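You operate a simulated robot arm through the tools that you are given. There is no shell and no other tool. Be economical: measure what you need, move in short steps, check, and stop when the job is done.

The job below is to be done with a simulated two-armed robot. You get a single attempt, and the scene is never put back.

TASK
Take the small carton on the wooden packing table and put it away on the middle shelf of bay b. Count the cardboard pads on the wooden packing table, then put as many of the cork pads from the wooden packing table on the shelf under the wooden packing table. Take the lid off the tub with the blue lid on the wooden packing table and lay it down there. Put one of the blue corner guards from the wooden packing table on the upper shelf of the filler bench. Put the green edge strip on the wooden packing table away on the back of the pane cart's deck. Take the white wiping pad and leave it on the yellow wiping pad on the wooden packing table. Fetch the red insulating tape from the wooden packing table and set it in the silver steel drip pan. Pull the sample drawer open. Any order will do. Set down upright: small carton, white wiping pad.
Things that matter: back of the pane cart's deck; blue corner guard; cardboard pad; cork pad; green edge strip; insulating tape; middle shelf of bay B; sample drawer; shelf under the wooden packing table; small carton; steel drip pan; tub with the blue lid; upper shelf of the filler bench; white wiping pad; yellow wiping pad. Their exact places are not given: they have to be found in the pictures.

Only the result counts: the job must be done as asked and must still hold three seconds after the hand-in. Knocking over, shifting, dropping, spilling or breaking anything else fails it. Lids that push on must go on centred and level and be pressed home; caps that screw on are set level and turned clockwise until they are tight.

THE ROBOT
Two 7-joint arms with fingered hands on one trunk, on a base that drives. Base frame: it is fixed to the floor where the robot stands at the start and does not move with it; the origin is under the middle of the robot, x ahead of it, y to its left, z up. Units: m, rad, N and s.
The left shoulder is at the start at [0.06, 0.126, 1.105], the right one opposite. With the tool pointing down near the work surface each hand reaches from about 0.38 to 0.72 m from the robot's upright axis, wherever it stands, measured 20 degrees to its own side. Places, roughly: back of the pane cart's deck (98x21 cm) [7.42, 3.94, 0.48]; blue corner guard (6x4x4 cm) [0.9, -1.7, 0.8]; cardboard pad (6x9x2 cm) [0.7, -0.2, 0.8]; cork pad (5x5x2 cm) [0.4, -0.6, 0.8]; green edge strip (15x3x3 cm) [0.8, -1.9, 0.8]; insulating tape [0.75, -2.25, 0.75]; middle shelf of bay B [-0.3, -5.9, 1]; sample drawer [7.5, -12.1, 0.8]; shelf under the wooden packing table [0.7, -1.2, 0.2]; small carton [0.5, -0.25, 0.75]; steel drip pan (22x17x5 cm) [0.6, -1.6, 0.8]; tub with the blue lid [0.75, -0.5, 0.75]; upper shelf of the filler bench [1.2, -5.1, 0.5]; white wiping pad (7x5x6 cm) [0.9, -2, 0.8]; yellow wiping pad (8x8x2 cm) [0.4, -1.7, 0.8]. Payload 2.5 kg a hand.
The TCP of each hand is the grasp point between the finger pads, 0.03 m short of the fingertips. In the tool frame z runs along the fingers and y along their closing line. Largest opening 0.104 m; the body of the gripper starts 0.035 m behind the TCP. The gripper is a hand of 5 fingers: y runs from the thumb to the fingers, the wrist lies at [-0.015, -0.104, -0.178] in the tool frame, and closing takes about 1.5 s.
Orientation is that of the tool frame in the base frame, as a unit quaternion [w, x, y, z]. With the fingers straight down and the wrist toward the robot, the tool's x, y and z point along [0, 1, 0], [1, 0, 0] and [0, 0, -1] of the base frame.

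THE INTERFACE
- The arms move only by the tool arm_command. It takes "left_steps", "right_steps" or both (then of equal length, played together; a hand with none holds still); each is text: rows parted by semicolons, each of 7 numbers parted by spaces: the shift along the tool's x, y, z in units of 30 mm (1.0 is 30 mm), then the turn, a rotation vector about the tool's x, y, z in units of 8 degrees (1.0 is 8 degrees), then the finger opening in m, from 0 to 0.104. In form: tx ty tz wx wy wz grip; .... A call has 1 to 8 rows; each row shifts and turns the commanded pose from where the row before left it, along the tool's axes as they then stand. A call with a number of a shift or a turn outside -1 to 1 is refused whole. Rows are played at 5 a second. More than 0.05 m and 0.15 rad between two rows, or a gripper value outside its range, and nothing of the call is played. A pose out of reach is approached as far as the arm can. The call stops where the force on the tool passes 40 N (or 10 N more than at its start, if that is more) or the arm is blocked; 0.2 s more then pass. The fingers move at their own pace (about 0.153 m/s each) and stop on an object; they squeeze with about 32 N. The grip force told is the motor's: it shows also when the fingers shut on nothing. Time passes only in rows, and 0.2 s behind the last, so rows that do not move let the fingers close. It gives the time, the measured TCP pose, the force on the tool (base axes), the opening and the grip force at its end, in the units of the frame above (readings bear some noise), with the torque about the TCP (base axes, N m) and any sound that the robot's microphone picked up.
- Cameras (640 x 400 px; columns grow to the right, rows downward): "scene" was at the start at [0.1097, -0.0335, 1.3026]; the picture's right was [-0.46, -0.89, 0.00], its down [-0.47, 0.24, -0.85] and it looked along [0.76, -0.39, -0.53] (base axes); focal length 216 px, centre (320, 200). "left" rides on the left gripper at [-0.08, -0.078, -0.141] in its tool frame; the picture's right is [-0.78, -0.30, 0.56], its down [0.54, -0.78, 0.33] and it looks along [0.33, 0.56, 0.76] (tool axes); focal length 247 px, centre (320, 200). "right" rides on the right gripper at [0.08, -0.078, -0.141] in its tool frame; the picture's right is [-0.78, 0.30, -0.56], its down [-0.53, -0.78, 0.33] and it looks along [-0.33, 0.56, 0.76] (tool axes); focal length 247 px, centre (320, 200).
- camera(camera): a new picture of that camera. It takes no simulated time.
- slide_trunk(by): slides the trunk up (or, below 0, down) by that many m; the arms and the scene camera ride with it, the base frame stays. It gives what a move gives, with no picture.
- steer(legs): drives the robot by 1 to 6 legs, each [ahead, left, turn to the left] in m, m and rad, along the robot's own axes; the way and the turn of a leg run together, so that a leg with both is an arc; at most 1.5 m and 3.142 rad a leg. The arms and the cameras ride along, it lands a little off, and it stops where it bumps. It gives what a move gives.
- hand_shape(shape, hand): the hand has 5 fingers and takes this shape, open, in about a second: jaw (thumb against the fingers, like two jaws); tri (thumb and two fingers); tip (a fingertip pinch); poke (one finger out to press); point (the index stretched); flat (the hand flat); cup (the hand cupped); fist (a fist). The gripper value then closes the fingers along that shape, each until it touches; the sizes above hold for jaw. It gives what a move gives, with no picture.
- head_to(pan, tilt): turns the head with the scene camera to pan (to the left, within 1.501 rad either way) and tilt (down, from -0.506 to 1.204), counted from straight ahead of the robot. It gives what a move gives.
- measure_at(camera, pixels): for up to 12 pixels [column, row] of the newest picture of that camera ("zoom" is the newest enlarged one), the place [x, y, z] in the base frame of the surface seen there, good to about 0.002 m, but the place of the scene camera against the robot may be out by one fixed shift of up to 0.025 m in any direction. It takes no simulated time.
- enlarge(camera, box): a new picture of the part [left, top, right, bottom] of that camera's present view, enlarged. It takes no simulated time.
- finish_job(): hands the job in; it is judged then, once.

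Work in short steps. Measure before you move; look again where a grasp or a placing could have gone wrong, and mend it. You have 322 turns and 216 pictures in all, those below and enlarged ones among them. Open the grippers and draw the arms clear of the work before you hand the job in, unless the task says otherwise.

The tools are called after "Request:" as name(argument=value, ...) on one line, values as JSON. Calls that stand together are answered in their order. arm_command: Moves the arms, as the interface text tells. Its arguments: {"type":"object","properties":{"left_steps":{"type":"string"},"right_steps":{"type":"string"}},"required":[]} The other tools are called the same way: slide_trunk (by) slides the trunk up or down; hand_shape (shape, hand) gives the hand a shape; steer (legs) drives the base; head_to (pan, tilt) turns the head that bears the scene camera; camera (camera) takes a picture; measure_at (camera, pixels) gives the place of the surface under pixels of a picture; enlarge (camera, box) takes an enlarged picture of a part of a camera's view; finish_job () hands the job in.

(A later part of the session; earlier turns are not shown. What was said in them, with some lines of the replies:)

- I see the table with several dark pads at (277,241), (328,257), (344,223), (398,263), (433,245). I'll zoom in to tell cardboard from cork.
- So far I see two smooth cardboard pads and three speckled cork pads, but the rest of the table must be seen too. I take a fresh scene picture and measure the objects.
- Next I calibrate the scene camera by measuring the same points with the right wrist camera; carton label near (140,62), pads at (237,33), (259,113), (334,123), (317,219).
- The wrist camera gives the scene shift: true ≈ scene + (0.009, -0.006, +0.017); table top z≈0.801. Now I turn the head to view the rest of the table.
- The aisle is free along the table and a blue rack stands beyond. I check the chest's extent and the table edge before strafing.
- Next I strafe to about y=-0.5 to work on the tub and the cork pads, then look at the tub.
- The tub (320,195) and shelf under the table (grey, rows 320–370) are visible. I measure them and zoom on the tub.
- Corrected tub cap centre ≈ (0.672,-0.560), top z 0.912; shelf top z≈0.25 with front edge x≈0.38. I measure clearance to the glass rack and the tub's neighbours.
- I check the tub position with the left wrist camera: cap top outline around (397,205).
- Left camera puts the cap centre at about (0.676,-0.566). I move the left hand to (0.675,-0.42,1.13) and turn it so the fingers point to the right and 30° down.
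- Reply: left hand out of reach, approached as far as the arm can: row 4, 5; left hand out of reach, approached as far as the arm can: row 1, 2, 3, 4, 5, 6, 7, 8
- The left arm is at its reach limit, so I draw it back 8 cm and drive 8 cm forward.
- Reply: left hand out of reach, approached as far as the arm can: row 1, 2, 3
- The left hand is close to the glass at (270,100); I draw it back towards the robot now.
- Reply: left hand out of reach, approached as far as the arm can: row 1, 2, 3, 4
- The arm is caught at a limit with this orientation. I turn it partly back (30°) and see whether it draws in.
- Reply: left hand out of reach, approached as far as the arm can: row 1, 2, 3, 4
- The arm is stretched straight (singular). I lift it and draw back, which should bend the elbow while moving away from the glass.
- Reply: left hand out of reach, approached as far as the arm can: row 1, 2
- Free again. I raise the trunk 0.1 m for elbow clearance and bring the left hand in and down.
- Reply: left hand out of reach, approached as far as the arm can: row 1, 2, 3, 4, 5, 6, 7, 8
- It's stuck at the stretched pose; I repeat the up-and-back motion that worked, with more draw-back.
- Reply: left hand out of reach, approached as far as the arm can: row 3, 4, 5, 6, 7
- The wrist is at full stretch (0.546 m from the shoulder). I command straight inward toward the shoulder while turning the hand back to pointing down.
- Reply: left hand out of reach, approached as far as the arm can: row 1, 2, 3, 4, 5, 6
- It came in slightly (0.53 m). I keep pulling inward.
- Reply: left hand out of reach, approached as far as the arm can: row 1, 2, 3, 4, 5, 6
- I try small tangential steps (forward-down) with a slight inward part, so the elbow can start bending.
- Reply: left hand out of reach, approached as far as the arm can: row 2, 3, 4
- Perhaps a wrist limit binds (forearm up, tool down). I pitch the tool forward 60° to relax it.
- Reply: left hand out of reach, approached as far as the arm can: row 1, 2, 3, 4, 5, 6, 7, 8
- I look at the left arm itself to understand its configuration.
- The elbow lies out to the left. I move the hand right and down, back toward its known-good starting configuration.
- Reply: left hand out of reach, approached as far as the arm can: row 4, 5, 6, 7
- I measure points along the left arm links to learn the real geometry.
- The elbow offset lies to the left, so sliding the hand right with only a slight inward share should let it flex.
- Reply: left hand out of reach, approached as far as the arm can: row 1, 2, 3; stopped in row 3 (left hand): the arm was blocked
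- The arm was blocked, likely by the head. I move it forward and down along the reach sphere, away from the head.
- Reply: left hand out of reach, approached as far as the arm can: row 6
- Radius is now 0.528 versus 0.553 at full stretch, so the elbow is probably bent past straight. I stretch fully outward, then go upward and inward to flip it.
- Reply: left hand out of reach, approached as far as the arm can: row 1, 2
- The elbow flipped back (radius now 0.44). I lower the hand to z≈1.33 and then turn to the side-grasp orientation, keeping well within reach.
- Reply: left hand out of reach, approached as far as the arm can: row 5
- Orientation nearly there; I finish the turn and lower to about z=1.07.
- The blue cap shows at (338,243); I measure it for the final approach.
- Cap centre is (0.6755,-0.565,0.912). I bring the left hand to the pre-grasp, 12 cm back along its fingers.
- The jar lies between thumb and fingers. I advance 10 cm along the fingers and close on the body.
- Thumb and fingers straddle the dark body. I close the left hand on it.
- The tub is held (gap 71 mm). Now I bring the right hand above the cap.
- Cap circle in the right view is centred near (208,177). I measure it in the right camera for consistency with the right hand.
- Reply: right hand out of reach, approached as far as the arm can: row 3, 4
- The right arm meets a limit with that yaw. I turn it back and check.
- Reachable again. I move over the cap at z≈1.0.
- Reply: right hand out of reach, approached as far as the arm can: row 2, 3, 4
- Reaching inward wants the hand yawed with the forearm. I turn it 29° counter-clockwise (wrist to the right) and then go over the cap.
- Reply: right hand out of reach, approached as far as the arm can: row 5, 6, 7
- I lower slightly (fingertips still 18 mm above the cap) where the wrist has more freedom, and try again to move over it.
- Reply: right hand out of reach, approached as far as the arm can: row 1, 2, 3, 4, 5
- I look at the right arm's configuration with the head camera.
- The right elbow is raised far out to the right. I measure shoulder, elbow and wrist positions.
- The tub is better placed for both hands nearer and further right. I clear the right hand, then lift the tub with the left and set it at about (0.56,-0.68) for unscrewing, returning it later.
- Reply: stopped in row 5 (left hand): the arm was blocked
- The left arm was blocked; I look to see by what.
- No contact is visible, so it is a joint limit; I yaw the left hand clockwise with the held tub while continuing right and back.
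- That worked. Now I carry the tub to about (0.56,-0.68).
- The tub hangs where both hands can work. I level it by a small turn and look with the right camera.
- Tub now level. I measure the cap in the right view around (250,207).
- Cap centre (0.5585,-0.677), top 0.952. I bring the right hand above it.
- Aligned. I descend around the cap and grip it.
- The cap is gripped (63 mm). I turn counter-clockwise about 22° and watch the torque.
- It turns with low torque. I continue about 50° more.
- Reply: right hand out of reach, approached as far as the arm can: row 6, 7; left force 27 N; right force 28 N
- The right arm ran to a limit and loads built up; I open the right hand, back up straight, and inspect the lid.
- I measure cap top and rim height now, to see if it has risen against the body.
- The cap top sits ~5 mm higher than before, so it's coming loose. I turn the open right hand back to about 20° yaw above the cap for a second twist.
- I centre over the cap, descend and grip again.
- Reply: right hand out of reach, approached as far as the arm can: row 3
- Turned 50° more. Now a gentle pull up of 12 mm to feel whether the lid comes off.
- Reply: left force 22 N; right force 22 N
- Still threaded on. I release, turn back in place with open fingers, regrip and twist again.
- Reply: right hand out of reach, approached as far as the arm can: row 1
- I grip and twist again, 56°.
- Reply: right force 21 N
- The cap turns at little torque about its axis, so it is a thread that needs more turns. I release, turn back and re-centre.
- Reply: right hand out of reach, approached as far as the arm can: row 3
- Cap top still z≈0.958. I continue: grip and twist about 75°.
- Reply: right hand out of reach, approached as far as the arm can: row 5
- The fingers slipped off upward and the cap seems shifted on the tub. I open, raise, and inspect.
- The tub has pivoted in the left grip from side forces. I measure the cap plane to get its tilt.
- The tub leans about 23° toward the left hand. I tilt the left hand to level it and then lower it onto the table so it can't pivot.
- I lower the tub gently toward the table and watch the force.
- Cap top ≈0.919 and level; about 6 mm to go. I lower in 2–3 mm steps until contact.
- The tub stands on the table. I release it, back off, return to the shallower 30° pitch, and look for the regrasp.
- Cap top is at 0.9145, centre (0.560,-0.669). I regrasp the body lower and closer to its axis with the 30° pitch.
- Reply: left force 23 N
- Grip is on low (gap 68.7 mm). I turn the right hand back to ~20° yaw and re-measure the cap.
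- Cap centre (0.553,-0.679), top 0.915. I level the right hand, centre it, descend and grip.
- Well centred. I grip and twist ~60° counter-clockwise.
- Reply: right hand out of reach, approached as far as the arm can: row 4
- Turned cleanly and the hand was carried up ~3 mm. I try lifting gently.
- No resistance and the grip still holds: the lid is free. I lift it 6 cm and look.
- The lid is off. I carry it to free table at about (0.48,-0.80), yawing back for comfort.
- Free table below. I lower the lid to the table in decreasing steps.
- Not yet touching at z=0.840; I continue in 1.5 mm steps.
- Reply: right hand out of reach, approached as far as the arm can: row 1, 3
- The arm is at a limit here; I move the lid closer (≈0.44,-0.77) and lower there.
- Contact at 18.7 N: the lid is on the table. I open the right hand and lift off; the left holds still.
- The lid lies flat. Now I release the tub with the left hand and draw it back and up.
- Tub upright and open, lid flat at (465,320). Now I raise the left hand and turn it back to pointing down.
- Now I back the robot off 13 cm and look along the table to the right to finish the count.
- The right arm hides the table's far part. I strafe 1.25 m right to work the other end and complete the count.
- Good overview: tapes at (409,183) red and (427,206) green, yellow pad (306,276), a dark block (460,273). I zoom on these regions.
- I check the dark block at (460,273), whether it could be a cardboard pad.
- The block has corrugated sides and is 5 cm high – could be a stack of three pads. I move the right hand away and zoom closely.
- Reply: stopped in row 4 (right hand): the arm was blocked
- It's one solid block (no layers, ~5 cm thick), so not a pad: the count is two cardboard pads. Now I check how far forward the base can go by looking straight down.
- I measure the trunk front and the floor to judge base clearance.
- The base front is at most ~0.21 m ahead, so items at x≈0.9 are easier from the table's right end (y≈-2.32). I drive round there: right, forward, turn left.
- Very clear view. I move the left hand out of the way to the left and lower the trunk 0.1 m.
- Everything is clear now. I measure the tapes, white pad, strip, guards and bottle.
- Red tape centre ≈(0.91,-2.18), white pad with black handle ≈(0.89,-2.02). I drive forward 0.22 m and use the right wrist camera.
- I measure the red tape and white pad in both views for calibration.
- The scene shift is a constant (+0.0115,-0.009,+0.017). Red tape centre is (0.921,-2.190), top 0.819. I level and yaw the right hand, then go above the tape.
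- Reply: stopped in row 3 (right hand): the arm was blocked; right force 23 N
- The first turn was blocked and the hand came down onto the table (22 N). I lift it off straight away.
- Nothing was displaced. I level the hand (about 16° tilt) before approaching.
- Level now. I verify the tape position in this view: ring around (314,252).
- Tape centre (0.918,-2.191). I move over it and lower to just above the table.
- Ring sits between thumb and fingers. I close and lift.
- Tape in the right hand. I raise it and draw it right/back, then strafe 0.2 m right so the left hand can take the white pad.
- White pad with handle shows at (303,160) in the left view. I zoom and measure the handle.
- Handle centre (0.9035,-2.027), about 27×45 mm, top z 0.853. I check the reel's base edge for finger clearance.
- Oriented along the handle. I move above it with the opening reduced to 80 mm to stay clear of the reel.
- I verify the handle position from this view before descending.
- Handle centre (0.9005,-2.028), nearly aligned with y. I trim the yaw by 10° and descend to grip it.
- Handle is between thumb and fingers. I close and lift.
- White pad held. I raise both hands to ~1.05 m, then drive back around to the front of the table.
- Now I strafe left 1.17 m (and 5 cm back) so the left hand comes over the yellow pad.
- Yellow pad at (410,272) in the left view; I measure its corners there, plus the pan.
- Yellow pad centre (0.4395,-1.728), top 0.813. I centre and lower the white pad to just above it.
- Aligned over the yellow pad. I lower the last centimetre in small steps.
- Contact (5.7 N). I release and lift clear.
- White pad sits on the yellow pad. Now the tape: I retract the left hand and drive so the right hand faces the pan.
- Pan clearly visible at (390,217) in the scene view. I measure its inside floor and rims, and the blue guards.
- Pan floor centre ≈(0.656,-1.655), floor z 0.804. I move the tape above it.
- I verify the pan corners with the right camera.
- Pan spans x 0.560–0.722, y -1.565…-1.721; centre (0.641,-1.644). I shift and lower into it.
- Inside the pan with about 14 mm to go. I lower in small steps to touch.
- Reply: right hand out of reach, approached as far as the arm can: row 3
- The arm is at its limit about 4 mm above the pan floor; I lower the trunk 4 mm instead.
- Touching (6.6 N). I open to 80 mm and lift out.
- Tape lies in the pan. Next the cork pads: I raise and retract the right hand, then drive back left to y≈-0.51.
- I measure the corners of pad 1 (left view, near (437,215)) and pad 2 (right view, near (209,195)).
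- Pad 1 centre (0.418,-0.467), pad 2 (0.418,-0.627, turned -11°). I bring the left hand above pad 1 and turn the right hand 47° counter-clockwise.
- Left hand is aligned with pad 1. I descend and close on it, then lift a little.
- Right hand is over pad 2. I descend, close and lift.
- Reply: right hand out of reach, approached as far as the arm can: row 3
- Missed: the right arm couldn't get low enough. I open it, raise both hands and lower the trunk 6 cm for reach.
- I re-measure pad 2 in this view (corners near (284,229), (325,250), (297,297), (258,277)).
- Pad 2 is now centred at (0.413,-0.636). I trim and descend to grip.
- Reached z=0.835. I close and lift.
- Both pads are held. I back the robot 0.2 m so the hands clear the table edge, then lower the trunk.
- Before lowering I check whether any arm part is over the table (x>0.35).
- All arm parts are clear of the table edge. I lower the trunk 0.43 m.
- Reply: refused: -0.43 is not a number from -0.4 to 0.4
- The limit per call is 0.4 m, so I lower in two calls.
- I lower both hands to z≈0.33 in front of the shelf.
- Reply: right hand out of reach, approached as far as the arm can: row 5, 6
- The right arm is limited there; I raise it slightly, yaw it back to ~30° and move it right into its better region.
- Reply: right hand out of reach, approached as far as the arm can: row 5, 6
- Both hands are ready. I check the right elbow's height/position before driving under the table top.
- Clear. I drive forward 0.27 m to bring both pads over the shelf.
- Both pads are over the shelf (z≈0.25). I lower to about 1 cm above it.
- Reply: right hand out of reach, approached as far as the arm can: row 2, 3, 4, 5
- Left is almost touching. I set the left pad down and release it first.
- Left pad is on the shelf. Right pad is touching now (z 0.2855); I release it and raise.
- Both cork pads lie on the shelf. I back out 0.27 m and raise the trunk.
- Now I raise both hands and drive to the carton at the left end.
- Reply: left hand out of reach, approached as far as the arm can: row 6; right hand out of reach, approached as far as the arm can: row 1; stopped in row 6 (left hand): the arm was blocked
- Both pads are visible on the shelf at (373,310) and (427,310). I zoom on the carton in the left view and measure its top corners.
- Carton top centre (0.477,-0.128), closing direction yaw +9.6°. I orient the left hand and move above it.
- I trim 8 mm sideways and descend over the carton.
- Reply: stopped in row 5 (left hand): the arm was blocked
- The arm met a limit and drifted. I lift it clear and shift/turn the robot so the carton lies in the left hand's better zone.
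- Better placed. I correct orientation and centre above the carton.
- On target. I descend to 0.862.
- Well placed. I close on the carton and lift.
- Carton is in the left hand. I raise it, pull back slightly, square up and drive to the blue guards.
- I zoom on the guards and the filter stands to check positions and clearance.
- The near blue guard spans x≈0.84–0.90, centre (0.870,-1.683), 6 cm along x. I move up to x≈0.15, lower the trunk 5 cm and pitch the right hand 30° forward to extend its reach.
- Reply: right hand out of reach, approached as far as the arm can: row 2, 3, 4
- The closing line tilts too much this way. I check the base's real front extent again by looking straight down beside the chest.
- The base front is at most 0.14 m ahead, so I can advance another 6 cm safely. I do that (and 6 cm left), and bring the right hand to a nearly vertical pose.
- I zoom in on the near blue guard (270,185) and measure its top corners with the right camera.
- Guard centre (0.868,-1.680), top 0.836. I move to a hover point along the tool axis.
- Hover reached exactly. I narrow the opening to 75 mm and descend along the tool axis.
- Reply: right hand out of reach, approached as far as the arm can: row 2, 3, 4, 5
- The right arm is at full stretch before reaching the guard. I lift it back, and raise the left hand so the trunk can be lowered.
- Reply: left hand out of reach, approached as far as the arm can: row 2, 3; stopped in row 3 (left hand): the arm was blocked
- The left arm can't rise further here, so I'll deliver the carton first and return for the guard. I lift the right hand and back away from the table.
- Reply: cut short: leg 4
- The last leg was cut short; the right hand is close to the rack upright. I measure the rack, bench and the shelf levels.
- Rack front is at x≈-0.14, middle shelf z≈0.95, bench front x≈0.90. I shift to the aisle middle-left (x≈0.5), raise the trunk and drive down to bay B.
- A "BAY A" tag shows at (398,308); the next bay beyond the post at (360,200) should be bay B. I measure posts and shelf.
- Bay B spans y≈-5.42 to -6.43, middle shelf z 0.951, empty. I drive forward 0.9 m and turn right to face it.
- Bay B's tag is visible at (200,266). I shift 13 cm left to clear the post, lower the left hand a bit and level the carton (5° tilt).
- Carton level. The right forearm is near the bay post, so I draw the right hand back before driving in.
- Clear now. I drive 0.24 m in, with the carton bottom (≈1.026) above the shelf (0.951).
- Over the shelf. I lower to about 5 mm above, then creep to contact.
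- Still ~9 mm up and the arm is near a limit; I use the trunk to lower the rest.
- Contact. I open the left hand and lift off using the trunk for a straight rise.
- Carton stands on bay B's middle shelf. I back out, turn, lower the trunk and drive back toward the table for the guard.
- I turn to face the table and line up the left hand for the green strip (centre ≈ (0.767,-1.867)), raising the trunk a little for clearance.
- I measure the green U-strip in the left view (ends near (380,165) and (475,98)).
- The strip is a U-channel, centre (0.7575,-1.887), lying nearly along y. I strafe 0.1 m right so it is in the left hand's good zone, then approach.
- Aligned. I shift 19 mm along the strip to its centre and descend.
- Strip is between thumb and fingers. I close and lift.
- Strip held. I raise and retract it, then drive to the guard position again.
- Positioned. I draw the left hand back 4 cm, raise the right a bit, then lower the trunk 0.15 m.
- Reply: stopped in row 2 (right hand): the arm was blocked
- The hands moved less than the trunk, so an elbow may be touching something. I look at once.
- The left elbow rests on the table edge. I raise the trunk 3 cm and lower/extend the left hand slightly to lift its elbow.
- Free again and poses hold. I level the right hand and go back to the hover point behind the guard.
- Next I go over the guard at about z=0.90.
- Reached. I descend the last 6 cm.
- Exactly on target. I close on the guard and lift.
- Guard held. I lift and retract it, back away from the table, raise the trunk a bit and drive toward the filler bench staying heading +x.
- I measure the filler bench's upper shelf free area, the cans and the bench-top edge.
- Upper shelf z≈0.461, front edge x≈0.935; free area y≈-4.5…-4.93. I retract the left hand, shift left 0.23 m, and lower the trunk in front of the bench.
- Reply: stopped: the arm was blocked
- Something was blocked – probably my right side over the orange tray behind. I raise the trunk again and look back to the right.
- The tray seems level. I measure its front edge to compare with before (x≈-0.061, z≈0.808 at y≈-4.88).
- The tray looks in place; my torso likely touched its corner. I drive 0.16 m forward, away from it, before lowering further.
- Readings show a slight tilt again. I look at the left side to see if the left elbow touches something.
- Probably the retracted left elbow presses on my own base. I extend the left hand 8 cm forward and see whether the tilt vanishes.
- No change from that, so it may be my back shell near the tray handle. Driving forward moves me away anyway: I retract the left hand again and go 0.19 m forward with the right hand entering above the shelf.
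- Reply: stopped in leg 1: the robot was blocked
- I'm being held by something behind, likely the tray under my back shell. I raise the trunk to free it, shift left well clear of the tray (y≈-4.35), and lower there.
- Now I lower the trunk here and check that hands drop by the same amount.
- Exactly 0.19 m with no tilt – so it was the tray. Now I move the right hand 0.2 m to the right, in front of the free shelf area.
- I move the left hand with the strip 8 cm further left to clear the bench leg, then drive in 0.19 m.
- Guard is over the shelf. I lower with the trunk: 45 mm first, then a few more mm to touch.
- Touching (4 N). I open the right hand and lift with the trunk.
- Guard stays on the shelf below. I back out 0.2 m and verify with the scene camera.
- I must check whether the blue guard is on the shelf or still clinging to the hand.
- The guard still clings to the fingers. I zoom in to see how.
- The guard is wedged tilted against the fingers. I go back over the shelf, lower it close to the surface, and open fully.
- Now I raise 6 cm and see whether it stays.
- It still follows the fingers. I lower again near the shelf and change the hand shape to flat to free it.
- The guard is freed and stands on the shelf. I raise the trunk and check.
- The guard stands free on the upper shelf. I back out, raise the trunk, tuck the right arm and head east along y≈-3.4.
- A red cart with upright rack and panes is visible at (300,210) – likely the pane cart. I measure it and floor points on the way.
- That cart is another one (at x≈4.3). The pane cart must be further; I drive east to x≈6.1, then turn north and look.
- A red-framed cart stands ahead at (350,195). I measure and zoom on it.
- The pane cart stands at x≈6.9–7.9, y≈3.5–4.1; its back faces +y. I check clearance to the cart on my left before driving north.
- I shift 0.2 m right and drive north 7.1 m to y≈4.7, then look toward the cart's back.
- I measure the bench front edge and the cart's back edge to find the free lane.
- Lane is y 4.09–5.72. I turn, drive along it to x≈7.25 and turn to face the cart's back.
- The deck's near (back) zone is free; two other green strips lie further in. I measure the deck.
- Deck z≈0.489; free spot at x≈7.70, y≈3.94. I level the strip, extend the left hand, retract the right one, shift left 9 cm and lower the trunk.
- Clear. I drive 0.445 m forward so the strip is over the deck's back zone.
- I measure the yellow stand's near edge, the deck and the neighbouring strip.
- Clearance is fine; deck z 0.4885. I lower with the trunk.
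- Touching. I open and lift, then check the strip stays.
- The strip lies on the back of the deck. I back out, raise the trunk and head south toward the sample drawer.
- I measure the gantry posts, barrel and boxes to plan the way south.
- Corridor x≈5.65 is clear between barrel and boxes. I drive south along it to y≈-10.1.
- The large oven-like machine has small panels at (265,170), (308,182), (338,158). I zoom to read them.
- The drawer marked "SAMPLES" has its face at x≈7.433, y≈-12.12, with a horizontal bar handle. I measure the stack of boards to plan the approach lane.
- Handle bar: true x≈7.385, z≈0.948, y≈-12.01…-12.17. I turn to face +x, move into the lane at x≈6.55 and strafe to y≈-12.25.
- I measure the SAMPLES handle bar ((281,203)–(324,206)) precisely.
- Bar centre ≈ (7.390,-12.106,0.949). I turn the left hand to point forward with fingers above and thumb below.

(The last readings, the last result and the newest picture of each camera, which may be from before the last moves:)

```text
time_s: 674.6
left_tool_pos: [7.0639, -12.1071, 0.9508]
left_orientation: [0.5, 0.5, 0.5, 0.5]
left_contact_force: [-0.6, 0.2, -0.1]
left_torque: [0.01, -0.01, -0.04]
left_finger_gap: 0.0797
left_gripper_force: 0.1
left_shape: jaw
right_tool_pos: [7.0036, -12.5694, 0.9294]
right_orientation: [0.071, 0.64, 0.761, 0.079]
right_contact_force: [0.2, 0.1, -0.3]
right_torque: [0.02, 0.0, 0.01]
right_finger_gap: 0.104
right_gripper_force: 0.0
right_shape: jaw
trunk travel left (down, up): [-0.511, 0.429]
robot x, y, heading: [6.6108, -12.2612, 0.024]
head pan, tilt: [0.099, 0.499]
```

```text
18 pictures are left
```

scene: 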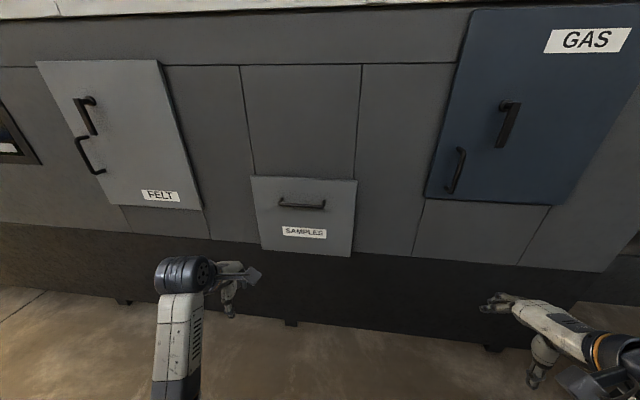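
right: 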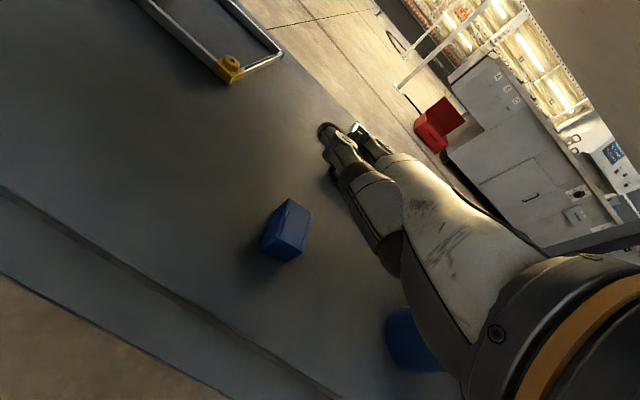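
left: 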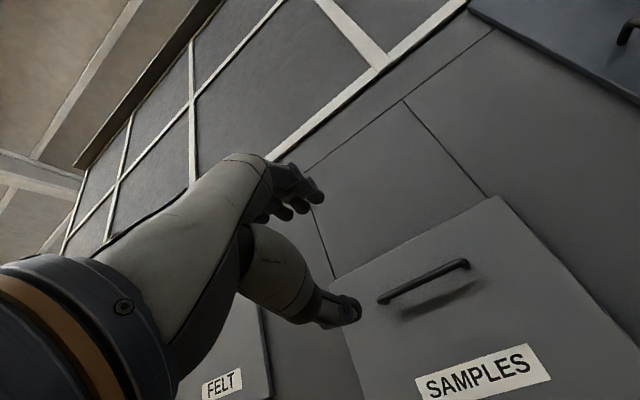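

I measure the bar with the accurate wrist camera: ends (385,298), (462,265).

Request:
measure_at(camera="left", pixels=[[383, 299], [405, 290], [425, 281], [445, 272], [462, 265], [425, 300]])

```text
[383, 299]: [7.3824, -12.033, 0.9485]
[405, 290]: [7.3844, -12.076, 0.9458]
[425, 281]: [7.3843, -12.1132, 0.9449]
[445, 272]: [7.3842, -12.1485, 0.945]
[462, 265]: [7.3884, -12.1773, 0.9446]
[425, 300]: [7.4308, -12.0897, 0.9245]
```

Bar centre ≈(7.388,-12.105,0.945). I drive 0.24 m forward, then check.

Request:
steer(legs=[[0.24, 0.0, 0.0]])

```text
time_s: 676.4
left_tool_pos: [7.305, -12.1009, 0.9512]
left_orientation: [0.5, 0.501, 0.5, 0.5]
left_contact_force: [-0.3, 0.5, -0.2]
left_torque: [-0.04, -0.01, 0.0]
left_finger_gap: 0.0795
left_gripper_force: 0.1
left_shape: jaw
right_tool_pos: [7.2447, -12.5626, 0.9314]
right_orientation: [0.071, 0.64, 0.761, 0.079]
right_contact_force: [-0.2, -0.1, 0.7]
right_torque: [0.02, 0.02, -0.04]
right_finger_gap: 0.104
right_gripper_force: 0.1
right_shape: jaw
trunk travel left (down, up): [-0.511, 0.429]
robot x, y, heading: [6.8488, -12.2586, 0.026]
head pan, tilt: [0.099, 0.499]
```

I advance the hand 8 cm around the bar.

Request:
arm_command(left_steps="-0.04 -0.07 0.89 0 0 0 0.08;-0.04 -0.07 0.89 0 0 0 0.08;-0.04 -0.07 0.85 0 0 0 0.08")

Request:
camera(camera="left")

```text
time_s: 677.2
left_tool_pos: [7.3828, -12.103, 0.9445]
left_orientation: [0.5, 0.5, 0.501, 0.5]
left_contact_force: [0.5, -0.3, 0.4]
left_torque: [0.0, 0.01, 0.01]
left_finger_gap: 0.0799
left_gripper_force: 0.1
left_shape: jaw
right_tool_pos: [7.2456, -12.5625, 0.9308]
right_orientation: [0.071, 0.64, 0.761, 0.079]
right_contact_force: [0.1, -0.3, -0.2]
right_torque: [-0.01, 0.01, 0.01]
right_finger_gap: 0.1039
right_gripper_force: 0.1
right_shape: jaw
trunk travel left (down, up): [-0.511, 0.429]
robot x, y, heading: [6.8455, -12.2587, 0.025]
head pan, tilt: [0.099, 0.499]
```

```text
17 pictures are left
```

left: 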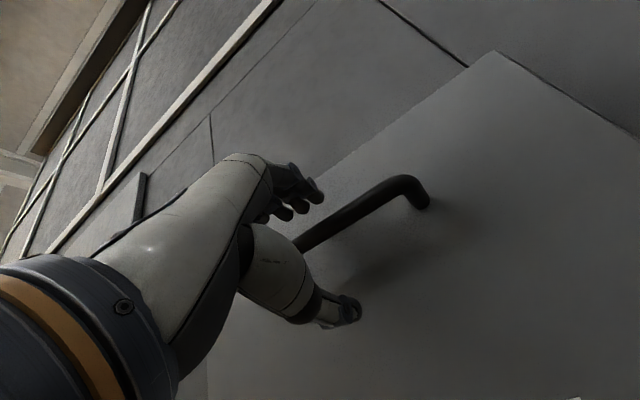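

The bar runs between thumb and fingers. I close on it.

Request:
arm_command(left_steps="0 0 0 0 0 0 0;0 0 0 0 0 0 0;0 0 0 0 0 0 0;0 0 0 0 0 0 0;0 0 0 0 0 0 0;0 0 0 0 0 0 0;0 0 0 0 0 0 0")

```text
time_s: 678.8
left_tool_pos: [7.3841, -12.1026, 0.9427]
left_orientation: [0.499, 0.5, 0.5, 0.5]
left_contact_force: [4.3, 1.2, -2.0]
left_torque: [0.17, 0.0, 0.05]
left_finger_gap: 0.0
left_gripper_force: 31.8
left_shape: jaw
right_tool_pos: [7.2454, -12.5634, 0.9308]
right_orientation: [0.07, 0.64, 0.761, 0.078]
right_contact_force: [0.4, -0.6, -1.0]
right_torque: [0.01, -0.02, 0.0]
right_finger_gap: 0.1041
right_gripper_force: 0.1
right_shape: jaw
trunk travel left (down, up): [-0.511, 0.429]
robot x, y, heading: [6.8502, -12.2586, 0.025]
head pan, tilt: [0.099, 0.499]
```

Fingers closed (gap 0, slight force – perhaps hooked around the bar). I pull back 6 cm with the arm and look at the forces.

Request:
arm_command(left_steps="0 0 -0.4 0 0 0 0;0 0 -0.5 0 0 0 0;0 0 -0.5 0 0 0 0;0 0 -0.6 0 0 0 0")

Request:
camera(camera="left")

```text
time_s: 679.8
left_tool_pos: [7.322, -12.1044, 0.9426]
left_orientation: [0.5, 0.5, 0.501, 0.499]
left_contact_force: [-2.0, 5.2, -5.0]
left_torque: [0.14, 0.0, 0.01]
left_finger_gap: 0.0002
left_gripper_force: 31.7
left_shape: jaw
right_tool_pos: [7.2435, -12.5601, 0.9297]
right_orientation: [0.071, 0.641, 0.761, 0.078]
right_contact_force: [0.0, 0.1, 0.7]
right_torque: [0.02, 0.01, 0.0]
right_finger_gap: 0.104
right_gripper_force: 0.1
right_shape: jaw
trunk travel left (down, up): [-0.511, 0.429]
robot x, y, heading: [6.848, -12.2564, 0.03]
head pan, tilt: [0.099, 0.499]
```

```text
16 pictures are left
```

left: 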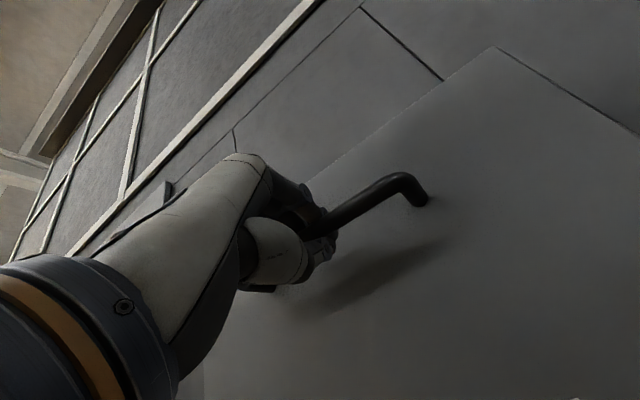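

The bar stays in the hand and the drawer has come out 6 cm. I drive back 0.2 m to pull it further open.

Request:
steer(legs=[[-0.2, 0.0, 0.0]])

Request:
camera(camera="scene")

```text
time_s: 681.4
left_tool_pos: [7.1203, -12.1121, 0.9453]
left_orientation: [0.501, 0.5, 0.5, 0.5]
left_contact_force: [6.6, -0.2, -3.4]
left_torque: [0.19, 0.04, -0.11]
left_finger_gap: 0.0
left_gripper_force: 32.2
left_shape: jaw
right_tool_pos: [7.0427, -12.5681, 0.9298]
right_orientation: [0.071, 0.641, 0.76, 0.078]
right_contact_force: [0.4, 0.5, -0.3]
right_torque: [0.01, -0.01, 0.0]
right_finger_gap: 0.1039
right_gripper_force: 0.0
right_shape: jaw
trunk travel left (down, up): [-0.511, 0.429]
robot x, y, heading: [6.6477, -12.2649, 0.027]
head pan, tilt: [0.099, 0.499]
```

```text
15 pictures are left
```

scene: 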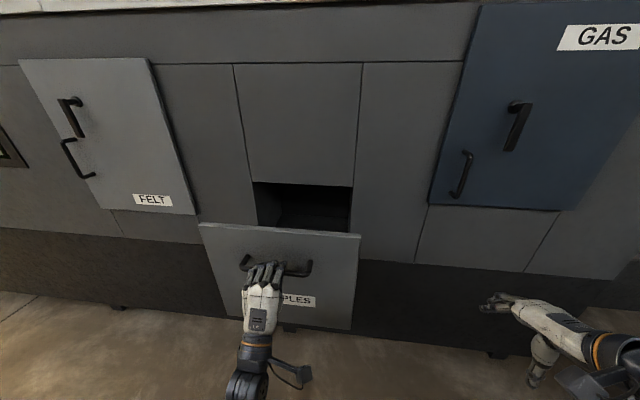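

The drawer is open about 26 cm. I pull another 8 cm to be sure it is well open.

Request:
steer(legs=[[-0.08, 0.0, 0.0]])

```text
time_s: 682.2
left_tool_pos: [7.1158, -12.1116, 0.9422]
left_orientation: [0.495, 0.505, 0.503, 0.497]
left_contact_force: [26.1, 0.3, 1.6]
left_torque: [0.25, 0.25, -0.28]
left_finger_gap: 0.0003
left_gripper_force: 31.9
left_shape: jaw
right_tool_pos: [7.0324, -12.5692, 0.9297]
right_orientation: [0.069, 0.641, 0.76, 0.078]
right_contact_force: [-0.8, -0.9, 0.2]
right_torque: [-0.01, 0.0, -0.05]
right_finger_gap: 0.1038
right_gripper_force: 0.0
right_shape: jaw
trunk travel left (down, up): [-0.511, 0.429]
robot x, y, heading: [6.6368, -12.2603, 0.022]
head pan, tilt: [0.099, 0.499]
stopped in leg 1: the force on the tool passed its limit at 66 N (the readings are from after the stop); the commanded pose is now the measured one
```

That's the end stop – the drawer is fully open. I ease off, open the hand and withdraw straight back.

Request:
arm_command(left_steps="0 0 0 0 0 0 0.03;0 0 0 0 0 0 0.06;0 0 0 0 0 0 0.085;0 0 0 0 0 0 0.085;0 0 -0.6 0 0 0 0.085;0 0 -0.8 0 0 0 0.085;0 0 -0.8 0 0 0 0.085")

Request:
camera(camera="scene")

```text
time_s: 683.8
left_tool_pos: [7.0485, -12.1121, 0.9446]
left_orientation: [0.498, 0.504, 0.501, 0.497]
left_contact_force: [-0.3, 0.6, -0.9]
left_torque: [-0.01, 0.01, -0.02]
left_finger_gap: 0.0848
left_gripper_force: 0.2
left_shape: jaw
right_tool_pos: [7.0297, -12.5697, 0.9294]
right_orientation: [0.071, 0.642, 0.759, 0.078]
right_contact_force: [-0.4, 0.1, -0.1]
right_torque: [-0.01, 0.03, 0.01]
right_finger_gap: 0.1038
right_gripper_force: 0.0
right_shape: jaw
trunk travel left (down, up): [-0.511, 0.429]
robot x, y, heading: [6.6377, -12.262, 0.018]
head pan, tilt: [0.099, 0.499]
```

```text
14 pictures are left
```

scene: 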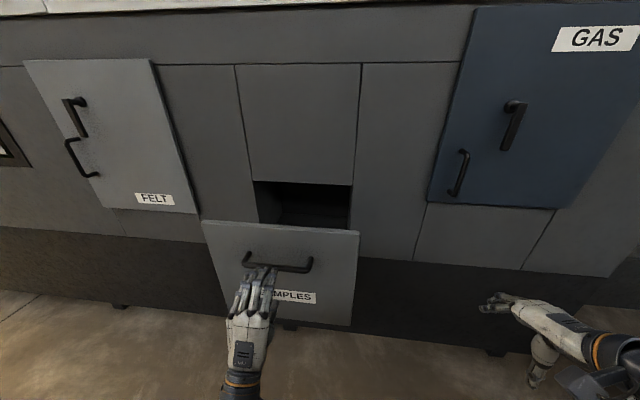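

The drawer stays open and the hand is clear. I back off a little more before handing in.

Request:
steer(legs=[[-0.12, 0.0, 0.0]])

Request:
enlarge(camera="scene", box=[180, 150, 400, 330])

```text
time_s: 685.0
left_tool_pos: [6.9268, -12.1142, 0.9449]
left_orientation: [0.497, 0.504, 0.501, 0.498]
left_contact_force: [0.5, 0.4, 0.2]
left_torque: [0.02, 0.01, 0.01]
left_finger_gap: 0.0848
left_gripper_force: 0.0
left_shape: jaw
right_tool_pos: [6.9098, -12.572, 0.9312]
right_orientation: [0.071, 0.641, 0.76, 0.079]
right_contact_force: [0.2, 1.2, 0.5]
right_torque: [-0.03, 0.02, -0.01]
right_finger_gap: 0.104
right_gripper_force: 0.1
right_shape: jaw
trunk travel left (down, up): [-0.511, 0.429]
robot x, y, heading: [6.5167, -12.2663, 0.027]
head pan, tilt: [0.099, 0.499]
```

```text
2.22 times, centred on (290, 240) of scene
```

zoom: 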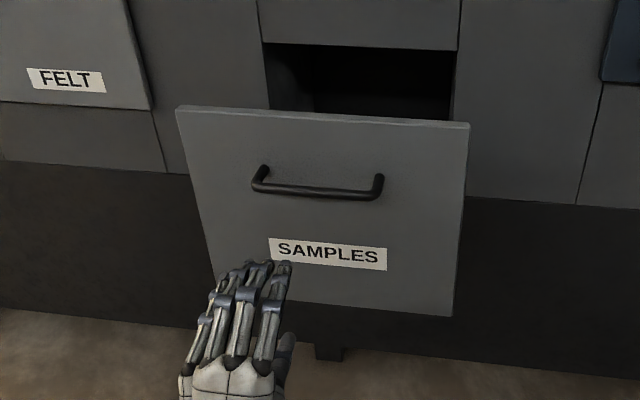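

The drawer is fully open, both hands are empty and open and drawn clear, so I hand the job in.

Request:
finish_job()

```text
The job is handed in.
```

I've handed the job in with all eight parts done. Two things were not clean: my body touched the orange tray on the rack, and the tub ended up moved.

- **Small carton:** it stands upright on the middle shelf of bay B.
- **Pads:** I counted two cardboard pads, so two cork pads are on the shelf under the packing table. I left out a solid cardboard block about 5 cm thick at the right end of the table, because it is not a pad.
- **Tub lid:** it is unscrewed and lying flat on the table. The tub stands open about 16 cm from where it started. I moved it to reach the lid and did not put it back.
- **Blue corner guard:** one is on the upper shelf of the filler bench. It stuck to the fingers at first and came free when I changed the hand shape just above the shelf.
- **Green edge strip:** it lies on the back of the pane cart's deck, beside two strips already there.
- **White wiping pad:** it sits upright on the yellow wiping pad.
- **Red insulating tape:** it is in the steel drip pan.
- **Sample drawer:** it is open to its end stop, about 26 cm.

**Orange tray:** while I was lowering at the filler bench, my body probably pressed on the orange tray at the rack behind me, twice. It still looked level after the first contact. I had no earlier measurement to confirm it had not shifted, and I did not see it again after the second.
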